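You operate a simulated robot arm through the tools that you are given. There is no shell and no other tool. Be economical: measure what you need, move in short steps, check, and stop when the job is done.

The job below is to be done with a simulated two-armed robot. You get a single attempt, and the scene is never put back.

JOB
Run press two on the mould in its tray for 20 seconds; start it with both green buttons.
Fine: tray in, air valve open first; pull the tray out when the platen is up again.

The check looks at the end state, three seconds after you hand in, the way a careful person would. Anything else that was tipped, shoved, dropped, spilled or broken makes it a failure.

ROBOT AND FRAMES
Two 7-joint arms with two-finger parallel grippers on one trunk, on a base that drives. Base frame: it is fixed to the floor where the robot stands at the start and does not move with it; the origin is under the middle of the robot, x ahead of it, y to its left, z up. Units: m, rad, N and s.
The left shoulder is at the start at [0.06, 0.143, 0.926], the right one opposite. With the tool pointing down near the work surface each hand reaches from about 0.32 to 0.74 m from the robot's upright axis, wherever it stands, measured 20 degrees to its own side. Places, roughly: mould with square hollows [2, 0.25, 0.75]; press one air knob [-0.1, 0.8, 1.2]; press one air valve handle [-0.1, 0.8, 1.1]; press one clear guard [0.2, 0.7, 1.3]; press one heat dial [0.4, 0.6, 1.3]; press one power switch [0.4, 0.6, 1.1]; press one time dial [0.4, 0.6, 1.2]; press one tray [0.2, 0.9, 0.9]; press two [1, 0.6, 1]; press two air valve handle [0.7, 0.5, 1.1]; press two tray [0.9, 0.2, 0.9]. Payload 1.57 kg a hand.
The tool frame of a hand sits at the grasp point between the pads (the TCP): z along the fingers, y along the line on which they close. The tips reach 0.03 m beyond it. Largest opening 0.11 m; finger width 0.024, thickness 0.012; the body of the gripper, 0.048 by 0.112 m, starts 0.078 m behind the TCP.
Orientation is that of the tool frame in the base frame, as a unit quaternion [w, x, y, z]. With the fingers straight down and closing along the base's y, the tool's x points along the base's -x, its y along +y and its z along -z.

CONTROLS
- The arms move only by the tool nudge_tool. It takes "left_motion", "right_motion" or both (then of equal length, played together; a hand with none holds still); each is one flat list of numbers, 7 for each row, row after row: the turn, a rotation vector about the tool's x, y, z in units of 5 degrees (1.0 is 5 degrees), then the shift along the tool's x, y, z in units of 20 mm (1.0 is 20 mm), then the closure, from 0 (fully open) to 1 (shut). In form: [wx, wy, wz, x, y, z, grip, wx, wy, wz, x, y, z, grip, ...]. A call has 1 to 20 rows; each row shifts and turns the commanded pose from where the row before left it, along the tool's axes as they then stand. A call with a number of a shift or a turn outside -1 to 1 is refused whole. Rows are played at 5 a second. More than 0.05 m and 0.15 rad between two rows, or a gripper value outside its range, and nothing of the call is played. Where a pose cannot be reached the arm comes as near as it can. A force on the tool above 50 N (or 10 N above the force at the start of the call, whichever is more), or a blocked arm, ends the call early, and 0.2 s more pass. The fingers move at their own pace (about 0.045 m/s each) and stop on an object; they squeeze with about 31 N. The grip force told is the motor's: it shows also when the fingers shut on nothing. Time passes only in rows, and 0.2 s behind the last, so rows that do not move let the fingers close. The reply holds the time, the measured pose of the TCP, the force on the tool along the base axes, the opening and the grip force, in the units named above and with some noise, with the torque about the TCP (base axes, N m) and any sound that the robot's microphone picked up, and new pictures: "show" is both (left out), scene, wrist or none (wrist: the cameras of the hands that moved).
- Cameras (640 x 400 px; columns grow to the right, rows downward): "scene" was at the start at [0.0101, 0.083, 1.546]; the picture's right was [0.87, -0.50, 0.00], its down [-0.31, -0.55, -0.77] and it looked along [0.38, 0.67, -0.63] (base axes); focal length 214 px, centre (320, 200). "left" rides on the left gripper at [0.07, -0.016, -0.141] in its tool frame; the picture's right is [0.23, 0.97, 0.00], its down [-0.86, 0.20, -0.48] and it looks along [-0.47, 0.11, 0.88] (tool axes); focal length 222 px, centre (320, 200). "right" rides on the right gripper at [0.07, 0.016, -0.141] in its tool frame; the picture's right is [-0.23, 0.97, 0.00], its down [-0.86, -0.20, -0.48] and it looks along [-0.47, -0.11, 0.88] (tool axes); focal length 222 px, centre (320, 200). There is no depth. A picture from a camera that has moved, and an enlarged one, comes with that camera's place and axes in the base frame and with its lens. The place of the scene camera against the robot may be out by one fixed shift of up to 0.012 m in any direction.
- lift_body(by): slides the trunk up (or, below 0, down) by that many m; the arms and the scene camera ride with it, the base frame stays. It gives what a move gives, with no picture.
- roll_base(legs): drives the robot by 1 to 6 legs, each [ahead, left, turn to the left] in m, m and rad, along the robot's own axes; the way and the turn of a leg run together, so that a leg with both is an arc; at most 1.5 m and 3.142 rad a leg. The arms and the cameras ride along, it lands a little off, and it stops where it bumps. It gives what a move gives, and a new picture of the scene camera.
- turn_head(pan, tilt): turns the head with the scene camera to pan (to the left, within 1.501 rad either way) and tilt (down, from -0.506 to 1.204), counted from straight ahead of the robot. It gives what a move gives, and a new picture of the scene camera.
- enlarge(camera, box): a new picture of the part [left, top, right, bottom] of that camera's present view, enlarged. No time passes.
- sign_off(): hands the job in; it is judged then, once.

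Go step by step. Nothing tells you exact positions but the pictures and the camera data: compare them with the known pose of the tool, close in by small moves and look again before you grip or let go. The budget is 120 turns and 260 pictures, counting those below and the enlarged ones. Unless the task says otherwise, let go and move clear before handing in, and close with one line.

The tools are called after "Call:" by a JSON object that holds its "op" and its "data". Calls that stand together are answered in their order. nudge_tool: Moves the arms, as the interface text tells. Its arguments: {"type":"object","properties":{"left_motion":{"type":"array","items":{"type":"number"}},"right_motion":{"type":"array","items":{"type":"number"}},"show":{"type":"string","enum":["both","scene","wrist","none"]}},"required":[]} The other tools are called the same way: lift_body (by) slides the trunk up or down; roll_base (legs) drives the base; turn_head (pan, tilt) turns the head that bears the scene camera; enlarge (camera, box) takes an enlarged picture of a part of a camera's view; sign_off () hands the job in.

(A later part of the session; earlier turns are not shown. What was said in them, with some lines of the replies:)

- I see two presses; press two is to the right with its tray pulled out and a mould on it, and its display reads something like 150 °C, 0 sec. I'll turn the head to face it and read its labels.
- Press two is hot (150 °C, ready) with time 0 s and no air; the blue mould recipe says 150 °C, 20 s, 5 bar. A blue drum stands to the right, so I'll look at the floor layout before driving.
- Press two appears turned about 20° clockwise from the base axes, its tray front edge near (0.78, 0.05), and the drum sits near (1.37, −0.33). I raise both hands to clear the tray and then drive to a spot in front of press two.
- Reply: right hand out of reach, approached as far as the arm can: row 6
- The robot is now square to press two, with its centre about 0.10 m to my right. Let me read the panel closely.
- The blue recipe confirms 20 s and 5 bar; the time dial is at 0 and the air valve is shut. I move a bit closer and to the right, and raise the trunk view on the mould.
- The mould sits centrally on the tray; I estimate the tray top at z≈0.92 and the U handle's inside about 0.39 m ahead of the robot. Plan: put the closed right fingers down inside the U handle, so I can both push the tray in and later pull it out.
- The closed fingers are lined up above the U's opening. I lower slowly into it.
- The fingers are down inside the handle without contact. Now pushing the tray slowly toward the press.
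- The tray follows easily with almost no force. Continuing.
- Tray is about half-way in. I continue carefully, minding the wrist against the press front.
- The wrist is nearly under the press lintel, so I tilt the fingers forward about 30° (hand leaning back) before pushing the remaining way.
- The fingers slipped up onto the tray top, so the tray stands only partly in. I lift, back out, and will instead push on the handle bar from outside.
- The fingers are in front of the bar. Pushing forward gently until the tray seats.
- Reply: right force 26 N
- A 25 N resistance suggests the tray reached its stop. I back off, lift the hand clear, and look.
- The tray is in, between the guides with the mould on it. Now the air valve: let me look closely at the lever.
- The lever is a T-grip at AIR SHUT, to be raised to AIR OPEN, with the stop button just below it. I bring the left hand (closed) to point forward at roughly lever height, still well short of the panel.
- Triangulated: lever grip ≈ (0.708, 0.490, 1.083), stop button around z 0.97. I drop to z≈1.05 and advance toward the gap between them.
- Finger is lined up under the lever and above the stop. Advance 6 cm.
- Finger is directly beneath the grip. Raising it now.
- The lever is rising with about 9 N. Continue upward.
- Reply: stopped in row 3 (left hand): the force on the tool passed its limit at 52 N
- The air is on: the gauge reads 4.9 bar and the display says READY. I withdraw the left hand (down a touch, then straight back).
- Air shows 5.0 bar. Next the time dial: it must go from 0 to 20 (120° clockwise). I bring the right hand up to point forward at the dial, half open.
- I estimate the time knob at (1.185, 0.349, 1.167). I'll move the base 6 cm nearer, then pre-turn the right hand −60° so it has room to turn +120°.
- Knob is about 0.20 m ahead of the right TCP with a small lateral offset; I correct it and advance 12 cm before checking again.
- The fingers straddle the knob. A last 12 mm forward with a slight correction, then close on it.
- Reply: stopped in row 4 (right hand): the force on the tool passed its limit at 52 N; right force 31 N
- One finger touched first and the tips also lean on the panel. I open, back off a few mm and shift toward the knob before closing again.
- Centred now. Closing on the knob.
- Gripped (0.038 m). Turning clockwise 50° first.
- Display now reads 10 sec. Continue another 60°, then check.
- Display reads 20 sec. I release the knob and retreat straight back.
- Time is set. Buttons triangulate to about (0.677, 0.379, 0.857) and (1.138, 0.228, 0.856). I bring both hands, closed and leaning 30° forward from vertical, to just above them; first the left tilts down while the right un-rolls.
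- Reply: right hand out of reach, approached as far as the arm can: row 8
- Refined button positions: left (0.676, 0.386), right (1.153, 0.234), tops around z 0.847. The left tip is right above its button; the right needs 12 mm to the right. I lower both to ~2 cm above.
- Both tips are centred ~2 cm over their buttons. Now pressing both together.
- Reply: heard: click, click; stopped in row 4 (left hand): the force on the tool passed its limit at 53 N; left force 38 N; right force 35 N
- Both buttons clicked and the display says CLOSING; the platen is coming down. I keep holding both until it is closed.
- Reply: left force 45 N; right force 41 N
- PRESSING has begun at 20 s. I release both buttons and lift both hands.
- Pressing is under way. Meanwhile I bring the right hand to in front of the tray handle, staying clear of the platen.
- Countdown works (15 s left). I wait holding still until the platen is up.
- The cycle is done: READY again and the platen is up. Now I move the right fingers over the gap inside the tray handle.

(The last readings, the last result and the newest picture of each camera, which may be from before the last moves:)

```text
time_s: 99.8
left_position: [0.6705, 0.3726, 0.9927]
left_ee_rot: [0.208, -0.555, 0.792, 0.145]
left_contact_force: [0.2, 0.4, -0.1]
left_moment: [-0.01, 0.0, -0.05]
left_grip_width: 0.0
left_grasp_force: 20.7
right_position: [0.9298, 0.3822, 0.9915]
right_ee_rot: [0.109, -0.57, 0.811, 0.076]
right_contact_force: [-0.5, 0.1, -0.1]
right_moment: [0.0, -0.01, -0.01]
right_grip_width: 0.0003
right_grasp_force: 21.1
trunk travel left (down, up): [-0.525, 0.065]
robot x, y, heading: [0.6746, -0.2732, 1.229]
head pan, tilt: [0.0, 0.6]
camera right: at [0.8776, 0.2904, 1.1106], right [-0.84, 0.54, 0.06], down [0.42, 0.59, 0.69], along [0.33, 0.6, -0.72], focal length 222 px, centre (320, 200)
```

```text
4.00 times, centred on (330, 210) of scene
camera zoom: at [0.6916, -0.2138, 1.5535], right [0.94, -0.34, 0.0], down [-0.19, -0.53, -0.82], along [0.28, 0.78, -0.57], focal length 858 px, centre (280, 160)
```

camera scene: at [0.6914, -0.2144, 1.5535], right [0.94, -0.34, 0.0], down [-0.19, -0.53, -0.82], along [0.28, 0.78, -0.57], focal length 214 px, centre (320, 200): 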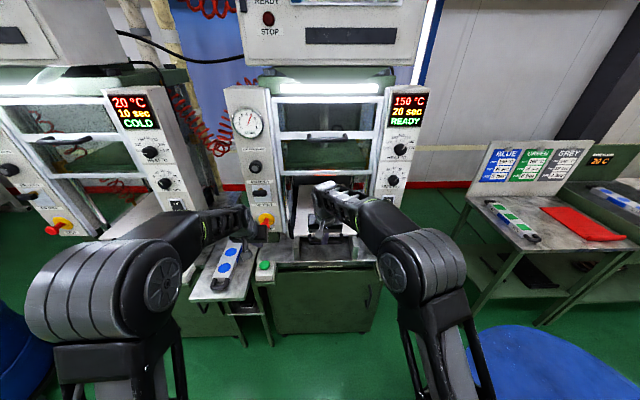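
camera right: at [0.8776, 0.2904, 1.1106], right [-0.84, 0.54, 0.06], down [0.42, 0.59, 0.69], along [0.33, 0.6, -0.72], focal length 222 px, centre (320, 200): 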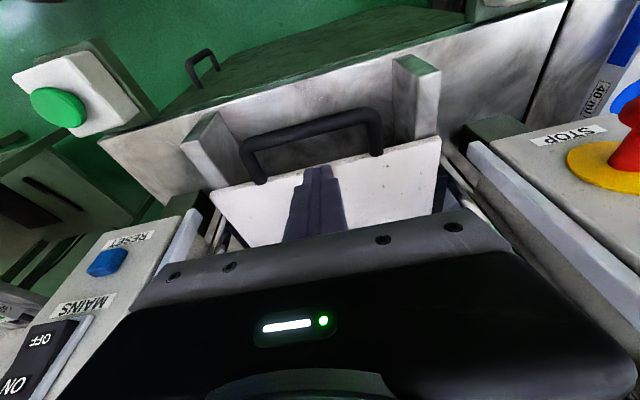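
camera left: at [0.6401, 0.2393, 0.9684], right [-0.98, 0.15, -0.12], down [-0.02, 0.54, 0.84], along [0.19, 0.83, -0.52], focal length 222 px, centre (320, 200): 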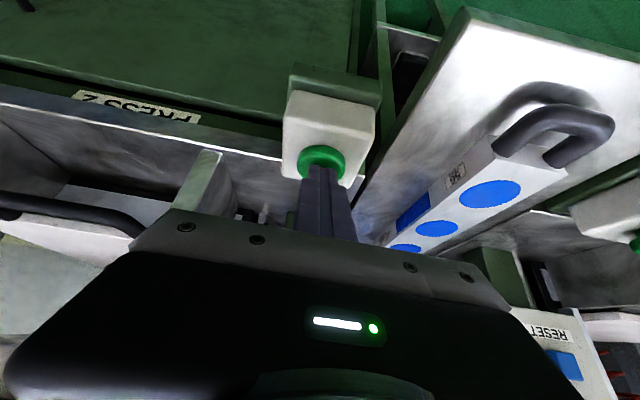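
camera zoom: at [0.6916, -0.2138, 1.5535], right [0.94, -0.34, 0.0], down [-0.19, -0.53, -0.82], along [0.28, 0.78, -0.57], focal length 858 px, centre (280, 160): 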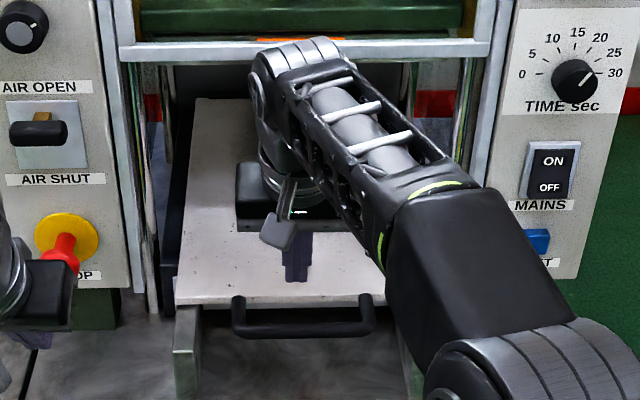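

Aligned within a few mm; lowering the fingers along their axis into the handle loop.

Call:
{"op": "nudge_tool", "data": {"right_motion": [0, 0, 0, 0.2, 0, 0, 1, 0, 0, 0, 0, 0, 0.7, 1, 0, 0, 0, 0, 0, 0.7, 1, 0, 0, 0, 0, 0, 0.7, 1, 0, 0, 0, 0, 0, 0.7, 1, 0, 0, 0, 0, 0, 0.7, 1, 0, 0, 0, 0, 0, 0.7, 1], "show": "wrist"}}

Call:
{"op": "enlarge", "data": {"camera": "right", "box": [220, 100, 420, 240]}}

```text
time_s: 101.4
left_position: [0.6711, 0.3721, 0.9935]
left_ee_rot: [0.208, -0.555, 0.793, 0.144]
left_contact_force: [-0.5, -0.1, 0.5]
left_moment: [-0.03, 0.0, 0.01]
left_grip_width: 0.0
left_grasp_force: 21.6
right_position: [0.9346, 0.4009, 0.9091]
right_ee_rot: [0.109, -0.571, 0.81, 0.077]
right_contact_force: [-0.6, 0.9, -0.1]
right_moment: [0.03, -0.01, -0.03]
right_grip_width: 0.0001
right_grasp_force: 21.6
trunk travel left (down, up): [-0.525, 0.065]
robot x, y, heading: [0.6767, -0.278, 1.225]
head pan, tilt: [0.0, 0.6]
camera right: at [0.8828, 0.3072, 1.0295], right [-0.84, 0.54, 0.06], down [0.42, 0.59, 0.69], along [0.33, 0.6, -0.72], focal length 222 px, centre (320, 200)
```

right: 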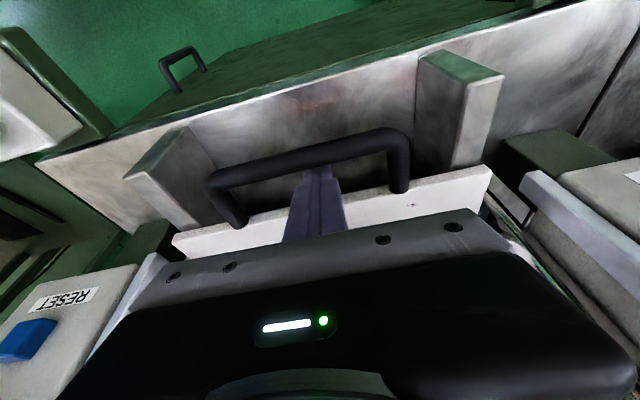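

```text
2.86 times, centred on (320, 170) of right
camera zoom: at [0.8828, 0.3072, 1.0295], right [-0.84, 0.54, 0.06], down [0.42, 0.59, 0.69], along [0.33, 0.6, -0.72], focal length 635 px, centre (320, 286)
```

zoom: 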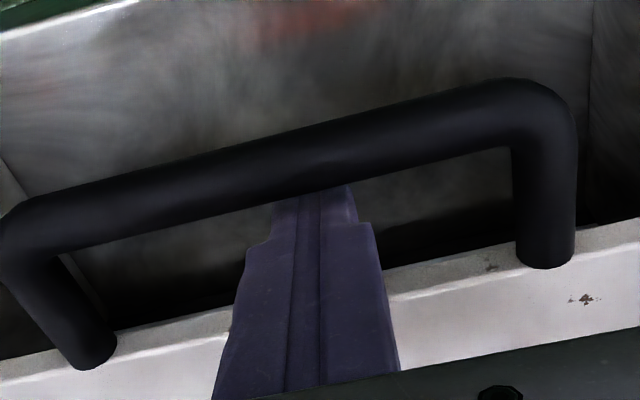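

Fingers are hooked inside the loop. Pulling the tray slowly outward.

Call:
{"op": "nudge_tool", "data": {"right_motion": [0, 0, 0, 0.29, 0, -0.078, 1, 0, 0, 0, 0.386, 0, -0.104, 1, 0, 0, 0, 0.483, 0, -0.13, 1, 0, 0, 0, 0.483, 0, -0.13, 1, 0, 0, 0, 0.483, 0, -0.13, 1, 0, 0, 0, 0.483, 0, -0.13, 1, 0, 0, 0, 0.483, 0, -0.13, 1, 0, 0, 0, 0.483, 0, -0.13, 1, 0, 0, 0, 0.483, 0, -0.13, 1, 0, 0, 0, 0.483, 0, -0.13, 1, 0, 0, 0, 0.386, 0, -0.104, 1], "show": "both"}}

Call:
{"op": "enlarge", "data": {"camera": "scene", "box": [260, 150, 400, 280]}}

```text
time_s: 103.8
left_position: [0.6703, 0.3729, 0.9926]
left_ee_rot: [0.208, -0.554, 0.793, 0.145]
left_contact_force: [-0.4, -0.6, -0.3]
left_moment: [-0.03, -0.01, 0.0]
left_grip_width: 0.0
left_grasp_force: 21.6
right_position: [0.8997, 0.3033, 0.9111]
right_ee_rot: [0.109, -0.57, 0.811, 0.075]
right_contact_force: [-0.2, 0.6, 0.4]
right_moment: [-0.05, 0.03, -0.01]
right_grip_width: 0.0
right_grasp_force: 20.5
trunk travel left (down, up): [-0.525, 0.065]
robot x, y, heading: [0.6731, -0.2852, 1.225]
head pan, tilt: [0.0, 0.6]
camera scene: at [0.6913, -0.2144, 1.5534], right [0.94, -0.34, 0.0], down [-0.19, -0.53, -0.83], along [0.28, 0.78, -0.57], focal length 214 px, centre (320, 200)
camera right: at [0.848, 0.2111, 1.0295], right [-0.84, 0.53, 0.06], down [0.42, 0.59, 0.69], along [0.33, 0.6, -0.72], focal length 222 px, centre (320, 200)
```

scene: 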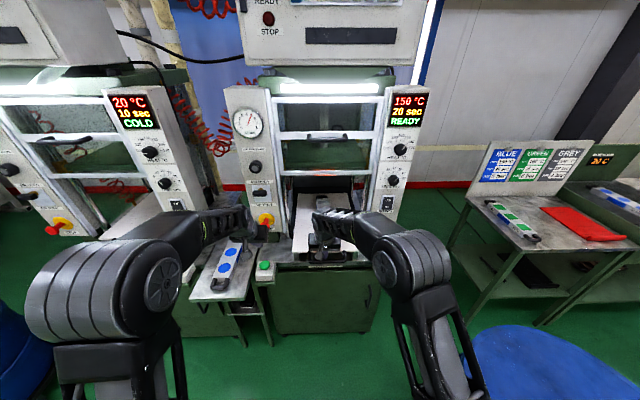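
right: 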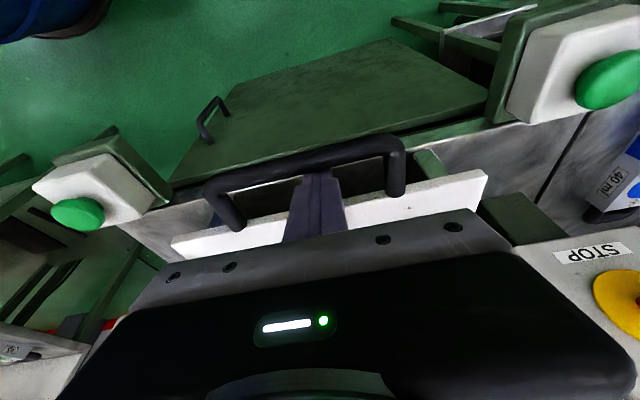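

```text
3.08 times, centred on (330, 215) of scene
camera zoom: at [0.6913, -0.2144, 1.5534], right [0.94, -0.34, 0.0], down [-0.19, -0.53, -0.83], along [0.28, 0.78, -0.57], focal length 660 px, centre (289, 154)
```

zoom: 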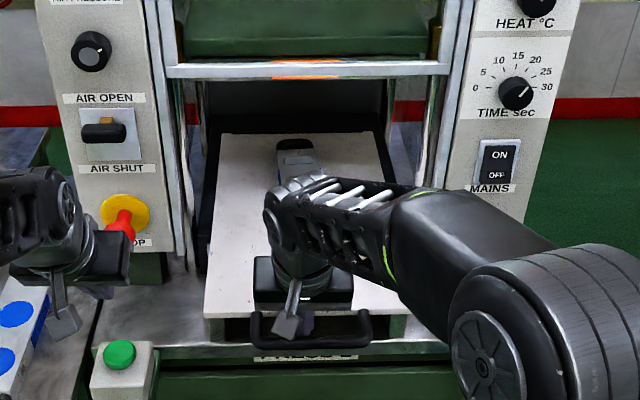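

The tray follows. Continue pulling with the arm.

Call:
{"op": "nudge_tool", "data": {"right_motion": [0, 0, 0, 0.386, 0, -0.104, 1, 0, 0, 0, 0.483, 0, -0.13, 1, 0, 0, 0, 0.483, 0, -0.13, 1, 0, 0, 0, 0.483, 0, -0.13, 1, 0, 0, 0, 0.483, 0, -0.13, 1, 0, 0, 0, 0.483, 0, -0.13, 1, 0, 0, 0, 0.483, 0, -0.13, 1, 0, 0, 0, 0.483, 0, -0.13, 1, 0, 0, 0, 0.483, 0, -0.13, 1, 0, 0, 0, 0.483, 0, -0.13, 1, 0, 0, 0, 0.483, 0, -0.13, 1, 0, 0, 0, 0.483, 0, -0.13, 1, 0, 0, 0, 0.483, 0, -0.13, 1, 0, 0, 0, 0.483, 0, -0.13, 1, 0, 0, 0, 0.386, 0, -0.104, 1], "show": "both"}}

Call:
{"op": "enlarge", "data": {"camera": "scene", "box": [260, 150, 400, 280]}}

```text
time_s: 107.0
left_position: [0.6707, 0.372, 0.9942]
left_ee_rot: [0.208, -0.555, 0.792, 0.145]
left_contact_force: [-0.4, -0.9, -1.0]
left_moment: [0.0, 0.0, 0.03]
left_grip_width: 0.0
left_grasp_force: 20.4
right_position: [0.8492, 0.1644, 0.9108]
right_ee_rot: [0.109, -0.571, 0.81, 0.077]
right_contact_force: [0.8, 1.2, 0.0]
right_moment: [0.04, 0.0, 0.02]
right_grip_width: 0.0003
right_grasp_force: 21.1
trunk travel left (down, up): [-0.525, 0.065]
robot x, y, heading: [0.6753, -0.2772, 1.227]
head pan, tilt: [0.0, 0.6]
camera scene: at [0.6913, -0.2145, 1.5534], right [0.94, -0.34, 0.0], down [-0.19, -0.53, -0.83], along [0.28, 0.78, -0.56], focal length 214 px, centre (320, 200)
camera right: at [0.7981, 0.072, 1.0294], right [-0.84, 0.54, 0.06], down [0.42, 0.59, 0.69], along [0.33, 0.6, -0.72], focal length 222 px, centre (320, 200)
```

scene: 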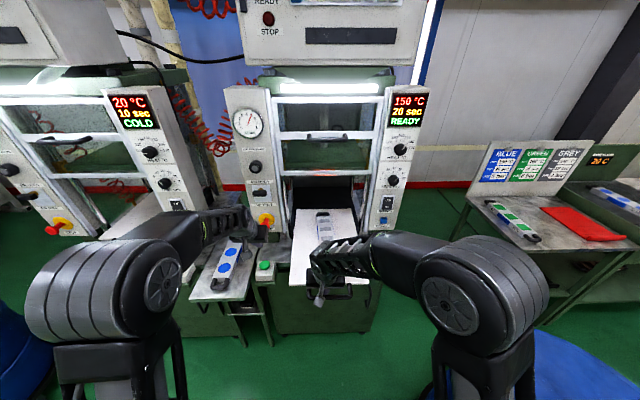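
right: 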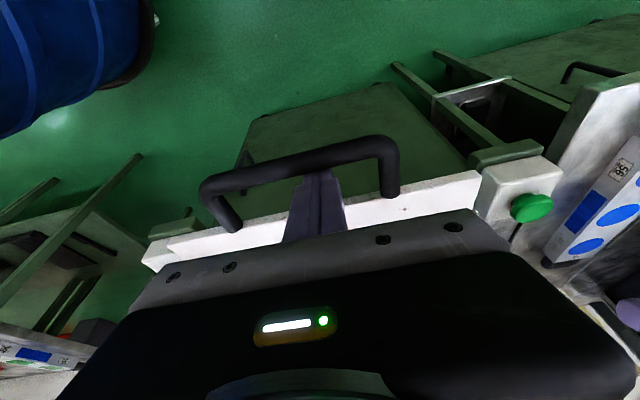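

```text
3.08 times, centred on (330, 215) of scene
camera zoom: at [0.6913, -0.2145, 1.5534], right [0.94, -0.34, 0.0], down [-0.19, -0.53, -0.83], along [0.28, 0.78, -0.56], focal length 660 px, centre (289, 154)
```

zoom: 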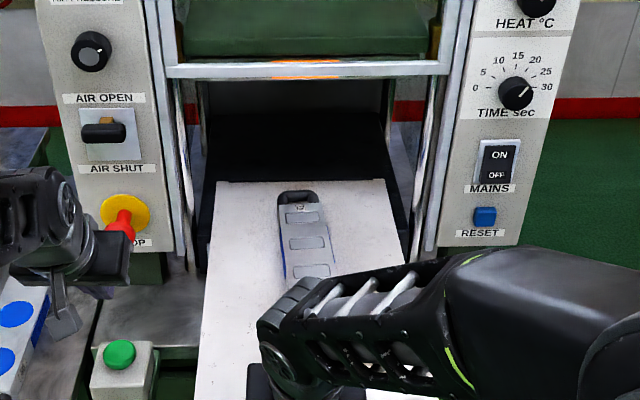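

Call:
{"op": "nudge_tool", "data": {"right_motion": [0, 0, 0, 0.386, 0, -0.104, 1, 0, 0, 0, 0.483, 0, -0.13, 1, 0, 0, 0, 0.483, 0, -0.13, 1, 0, 0, 0, 0.483, 0, -0.13, 1, 0, 0, 0, 0.483, 0, -0.13, 1, 0, 0, 0, 0.483, 0, -0.13, 1, 0, 0, 0, 0.483, 0, -0.13, 1, 0, 0, 0, 0.483, 0, -0.13, 1, 0, 0, 0, 0.483, 0, -0.13, 1, 0, 0, 0, 0.386, 0, -0.104, 1], "show": "none"}}

Call:
{"op": "roll_base", "data": {"legs": [[-0.045, 0, 0]]}}

Call:
{"op": "enlarge", "data": {"camera": "right", "box": [0, 0, 640, 400]}}

```text
time_s: 109.2
left_position: [0.6706, 0.3719, 0.993]
left_ee_rot: [0.208, -0.554, 0.793, 0.145]
left_contact_force: [1.0, 0.1, 0.3]
left_moment: [-0.01, 0.01, 0.01]
left_grip_width: 0.0
left_grasp_force: 21.4
right_position: [0.8178, 0.0733, 0.9095]
right_ee_rot: [0.108, -0.57, 0.811, 0.077]
right_contact_force: [1.6, 0.3, 0.2]
right_moment: [0.01, -0.01, 0.0]
right_grip_width: 0.0001
right_grasp_force: 21.4
trunk travel left (down, up): [-0.525, 0.065]
robot x, y, heading: [0.673, -0.2788, 1.229]
head pan, tilt: [0.0, 0.6]
```

```text
time_s: 110.1
left_position: [0.6569, 0.3296, 0.9942]
left_ee_rot: [0.209, -0.555, 0.792, 0.145]
left_contact_force: [0.7, -0.7, 0.4]
left_moment: [0.01, -0.01, -0.02]
left_grip_width: 0.0
left_grasp_force: 21.0
right_position: [0.8035, 0.0302, 0.9106]
right_ee_rot: [0.11, -0.57, 0.811, 0.077]
right_contact_force: [-0.1, 0.2, 0.3]
right_moment: [0.06, -0.01, 0.01]
right_grip_width: 0.0003
right_grasp_force: 21.8
trunk travel left (down, up): [-0.525, 0.065]
robot x, y, heading: [0.66, -0.3177, 1.225]
head pan, tilt: [0.0, 0.6]
camera scene: at [0.6757, -0.2582, 1.5536], right [0.94, -0.34, 0.0], down [-0.19, -0.53, -0.83], along [0.28, 0.78, -0.56], focal length 214 px, centre (320, 200)
```

scene: 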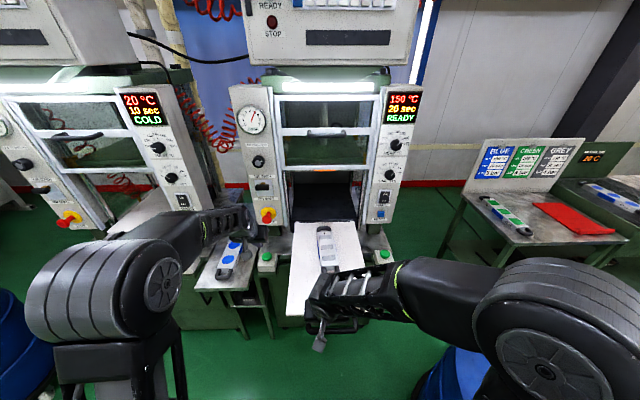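

```text
1.00 times, centred on (320, 200) of right (not enlarged: the box is as wide or as high as the picture)
camera zoom: at [0.7512, -0.0622, 1.0295], right [-0.84, 0.54, 0.06], down [0.42, 0.59, 0.69], along [0.33, 0.6, -0.72], focal length 222 px, centre (320, 200)
```

zoom: 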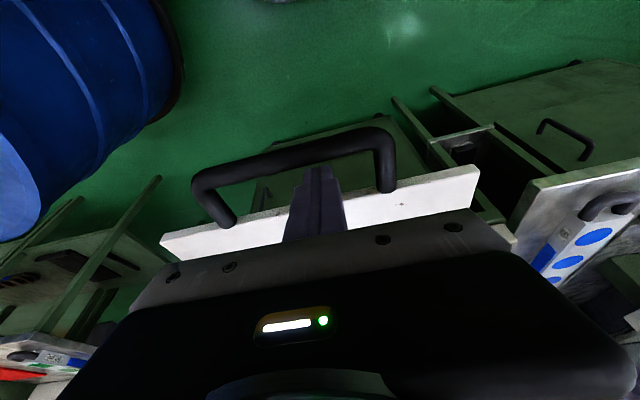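

The tray is back out at its starting position with the mould on it. I unload the hook, lift the fingers out and back away.

Call:
{"op": "nudge_tool", "data": {"right_motion": [0, 0, 0, -0.22, 0, 0.06, 1, 0, 0, 0, 0, 0, -0.7, 1, 0, 0, 0, 0, 0, -0.9, 1, 0, 0, 0, 0, 0, -0.9, 1, 0, 0, 0, 0, 0, -0.9, 1, 0, 0, 0, 0, 0, -0.9, 1, 0, 0, 0, 0, 0, -0.9, 1], "show": "both"}}

```text
time_s: 111.7
left_position: [0.6562, 0.3313, 0.993]
left_ee_rot: [0.208, -0.555, 0.792, 0.146]
left_contact_force: [-0.1, -0.1, -0.2]
left_moment: [-0.02, 0.0, -0.03]
left_grip_width: 0.0
left_grasp_force: 21.7
right_position: [0.7946, 0.0092, 1.0115]
right_ee_rot: [0.109, -0.57, 0.811, 0.076]
right_contact_force: [0.8, -0.5, 0.1]
right_moment: [0.01, -0.03, 0.02]
right_grip_width: 0.0
right_grasp_force: 21.8
trunk travel left (down, up): [-0.525, 0.065]
robot x, y, heading: [0.6615, -0.3184, 1.219]
head pan, tilt: [0.0, 0.6]
camera scene: at [0.6766, -0.2562, 1.5535], right [0.94, -0.34, 0.0], down [-0.19, -0.53, -0.83], along [0.28, 0.78, -0.56], focal length 214 px, centre (320, 200)
camera right: at [0.7423, -0.0832, 1.1293], right [-0.84, 0.54, 0.06], down [0.42, 0.59, 0.69], along [0.33, 0.6, -0.72], focal length 222 px, centre (320, 200)
```

scene: 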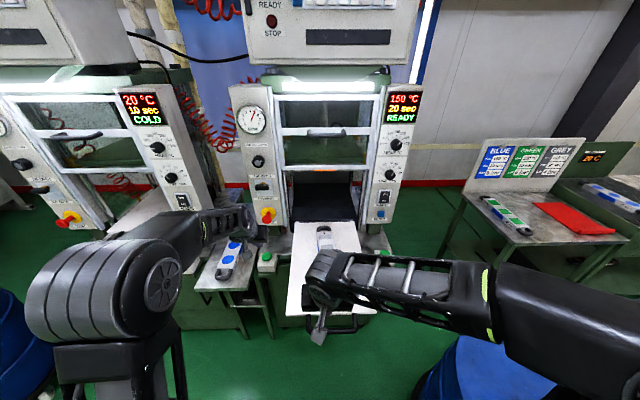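
right: 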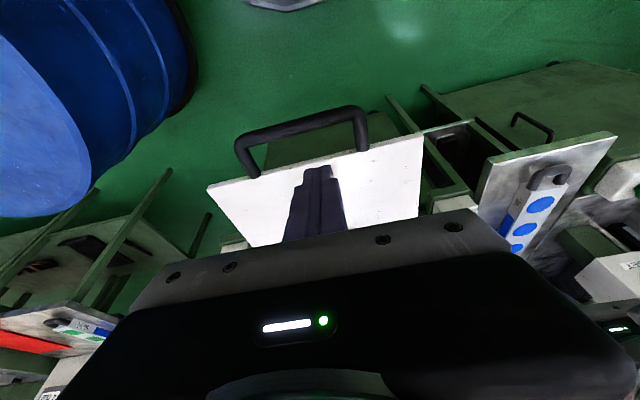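

The fingers are free of the tray. I back the base off slightly for a final check.

Call:
{"op": "roll_base", "data": {"legs": [[-0.12, 0, 0]]}}

Call:
{"op": "enlarge", "data": {"camera": "scene", "box": [220, 80, 430, 330]}}

```text
time_s: 112.9
left_position: [0.6137, 0.2172, 0.9946]
left_ee_rot: [0.208, -0.556, 0.792, 0.145]
left_contact_force: [-0.2, 0.1, 0.0]
left_moment: [0.02, -0.01, 0.01]
left_grip_width: 0.0
left_grasp_force: 21.9
right_position: [0.7525, -0.1047, 1.0113]
right_ee_rot: [0.109, -0.571, 0.81, 0.078]
right_contact_force: [0.3, -0.6, -0.3]
right_moment: [0.03, -0.03, 0.03]
right_grip_width: 0.0
right_grasp_force: 21.3
trunk travel left (down, up): [-0.525, 0.065]
robot x, y, heading: [0.6178, -0.4292, 1.228]
head pan, tilt: [0.0, 0.6]
camera scene: at [0.6353, -0.3699, 1.5536], right [0.94, -0.34, 0.0], down [-0.19, -0.53, -0.83], along [0.28, 0.78, -0.56], focal length 214 px, centre (320, 200)
```

scene: 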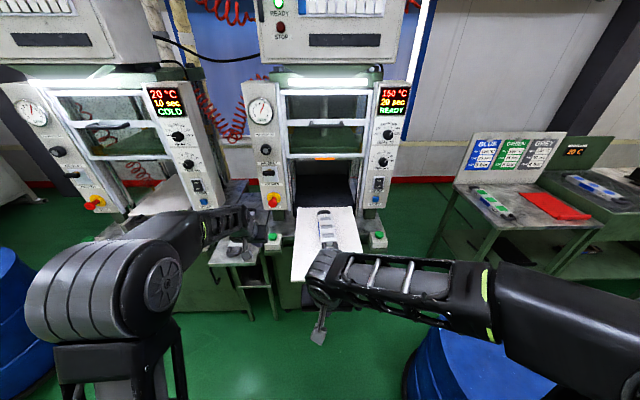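

```text
1.60 times, centred on (325, 205) of scene
camera zoom: at [0.6353, -0.3699, 1.5536], right [0.94, -0.34, 0.0], down [-0.19, -0.53, -0.83], along [0.28, 0.78, -0.56], focal length 343 px, centre (312, 192)
```

zoom: 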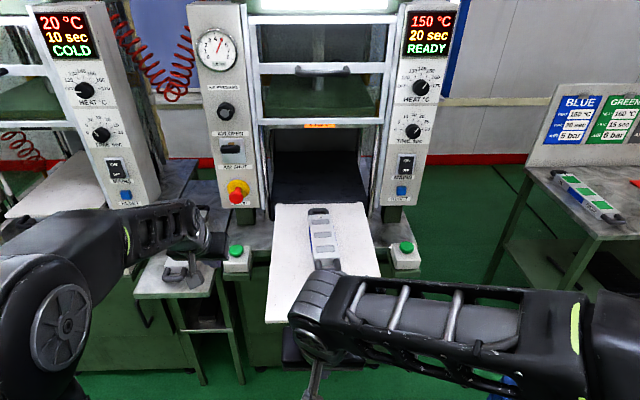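

The press ran its 20 s cycle, the platen is up, the tray is out with the mould on it, and both hands are clear. Handing in.

Call:
{"op": "sign_off", "data": {}}

```text
The job is handed in.
```

Press two ran its full 20-second cycle on the mould at 150 °C and 5.0 bar, started with both green buttons. The tray was in and the air valve open before the start. When the platen came back up I pulled the tray out with the mould on it. I left the air valve open, and the timer, which was at 0, now reads 20. I didn't lower the clear guard; the press showed READY and ran with it up.
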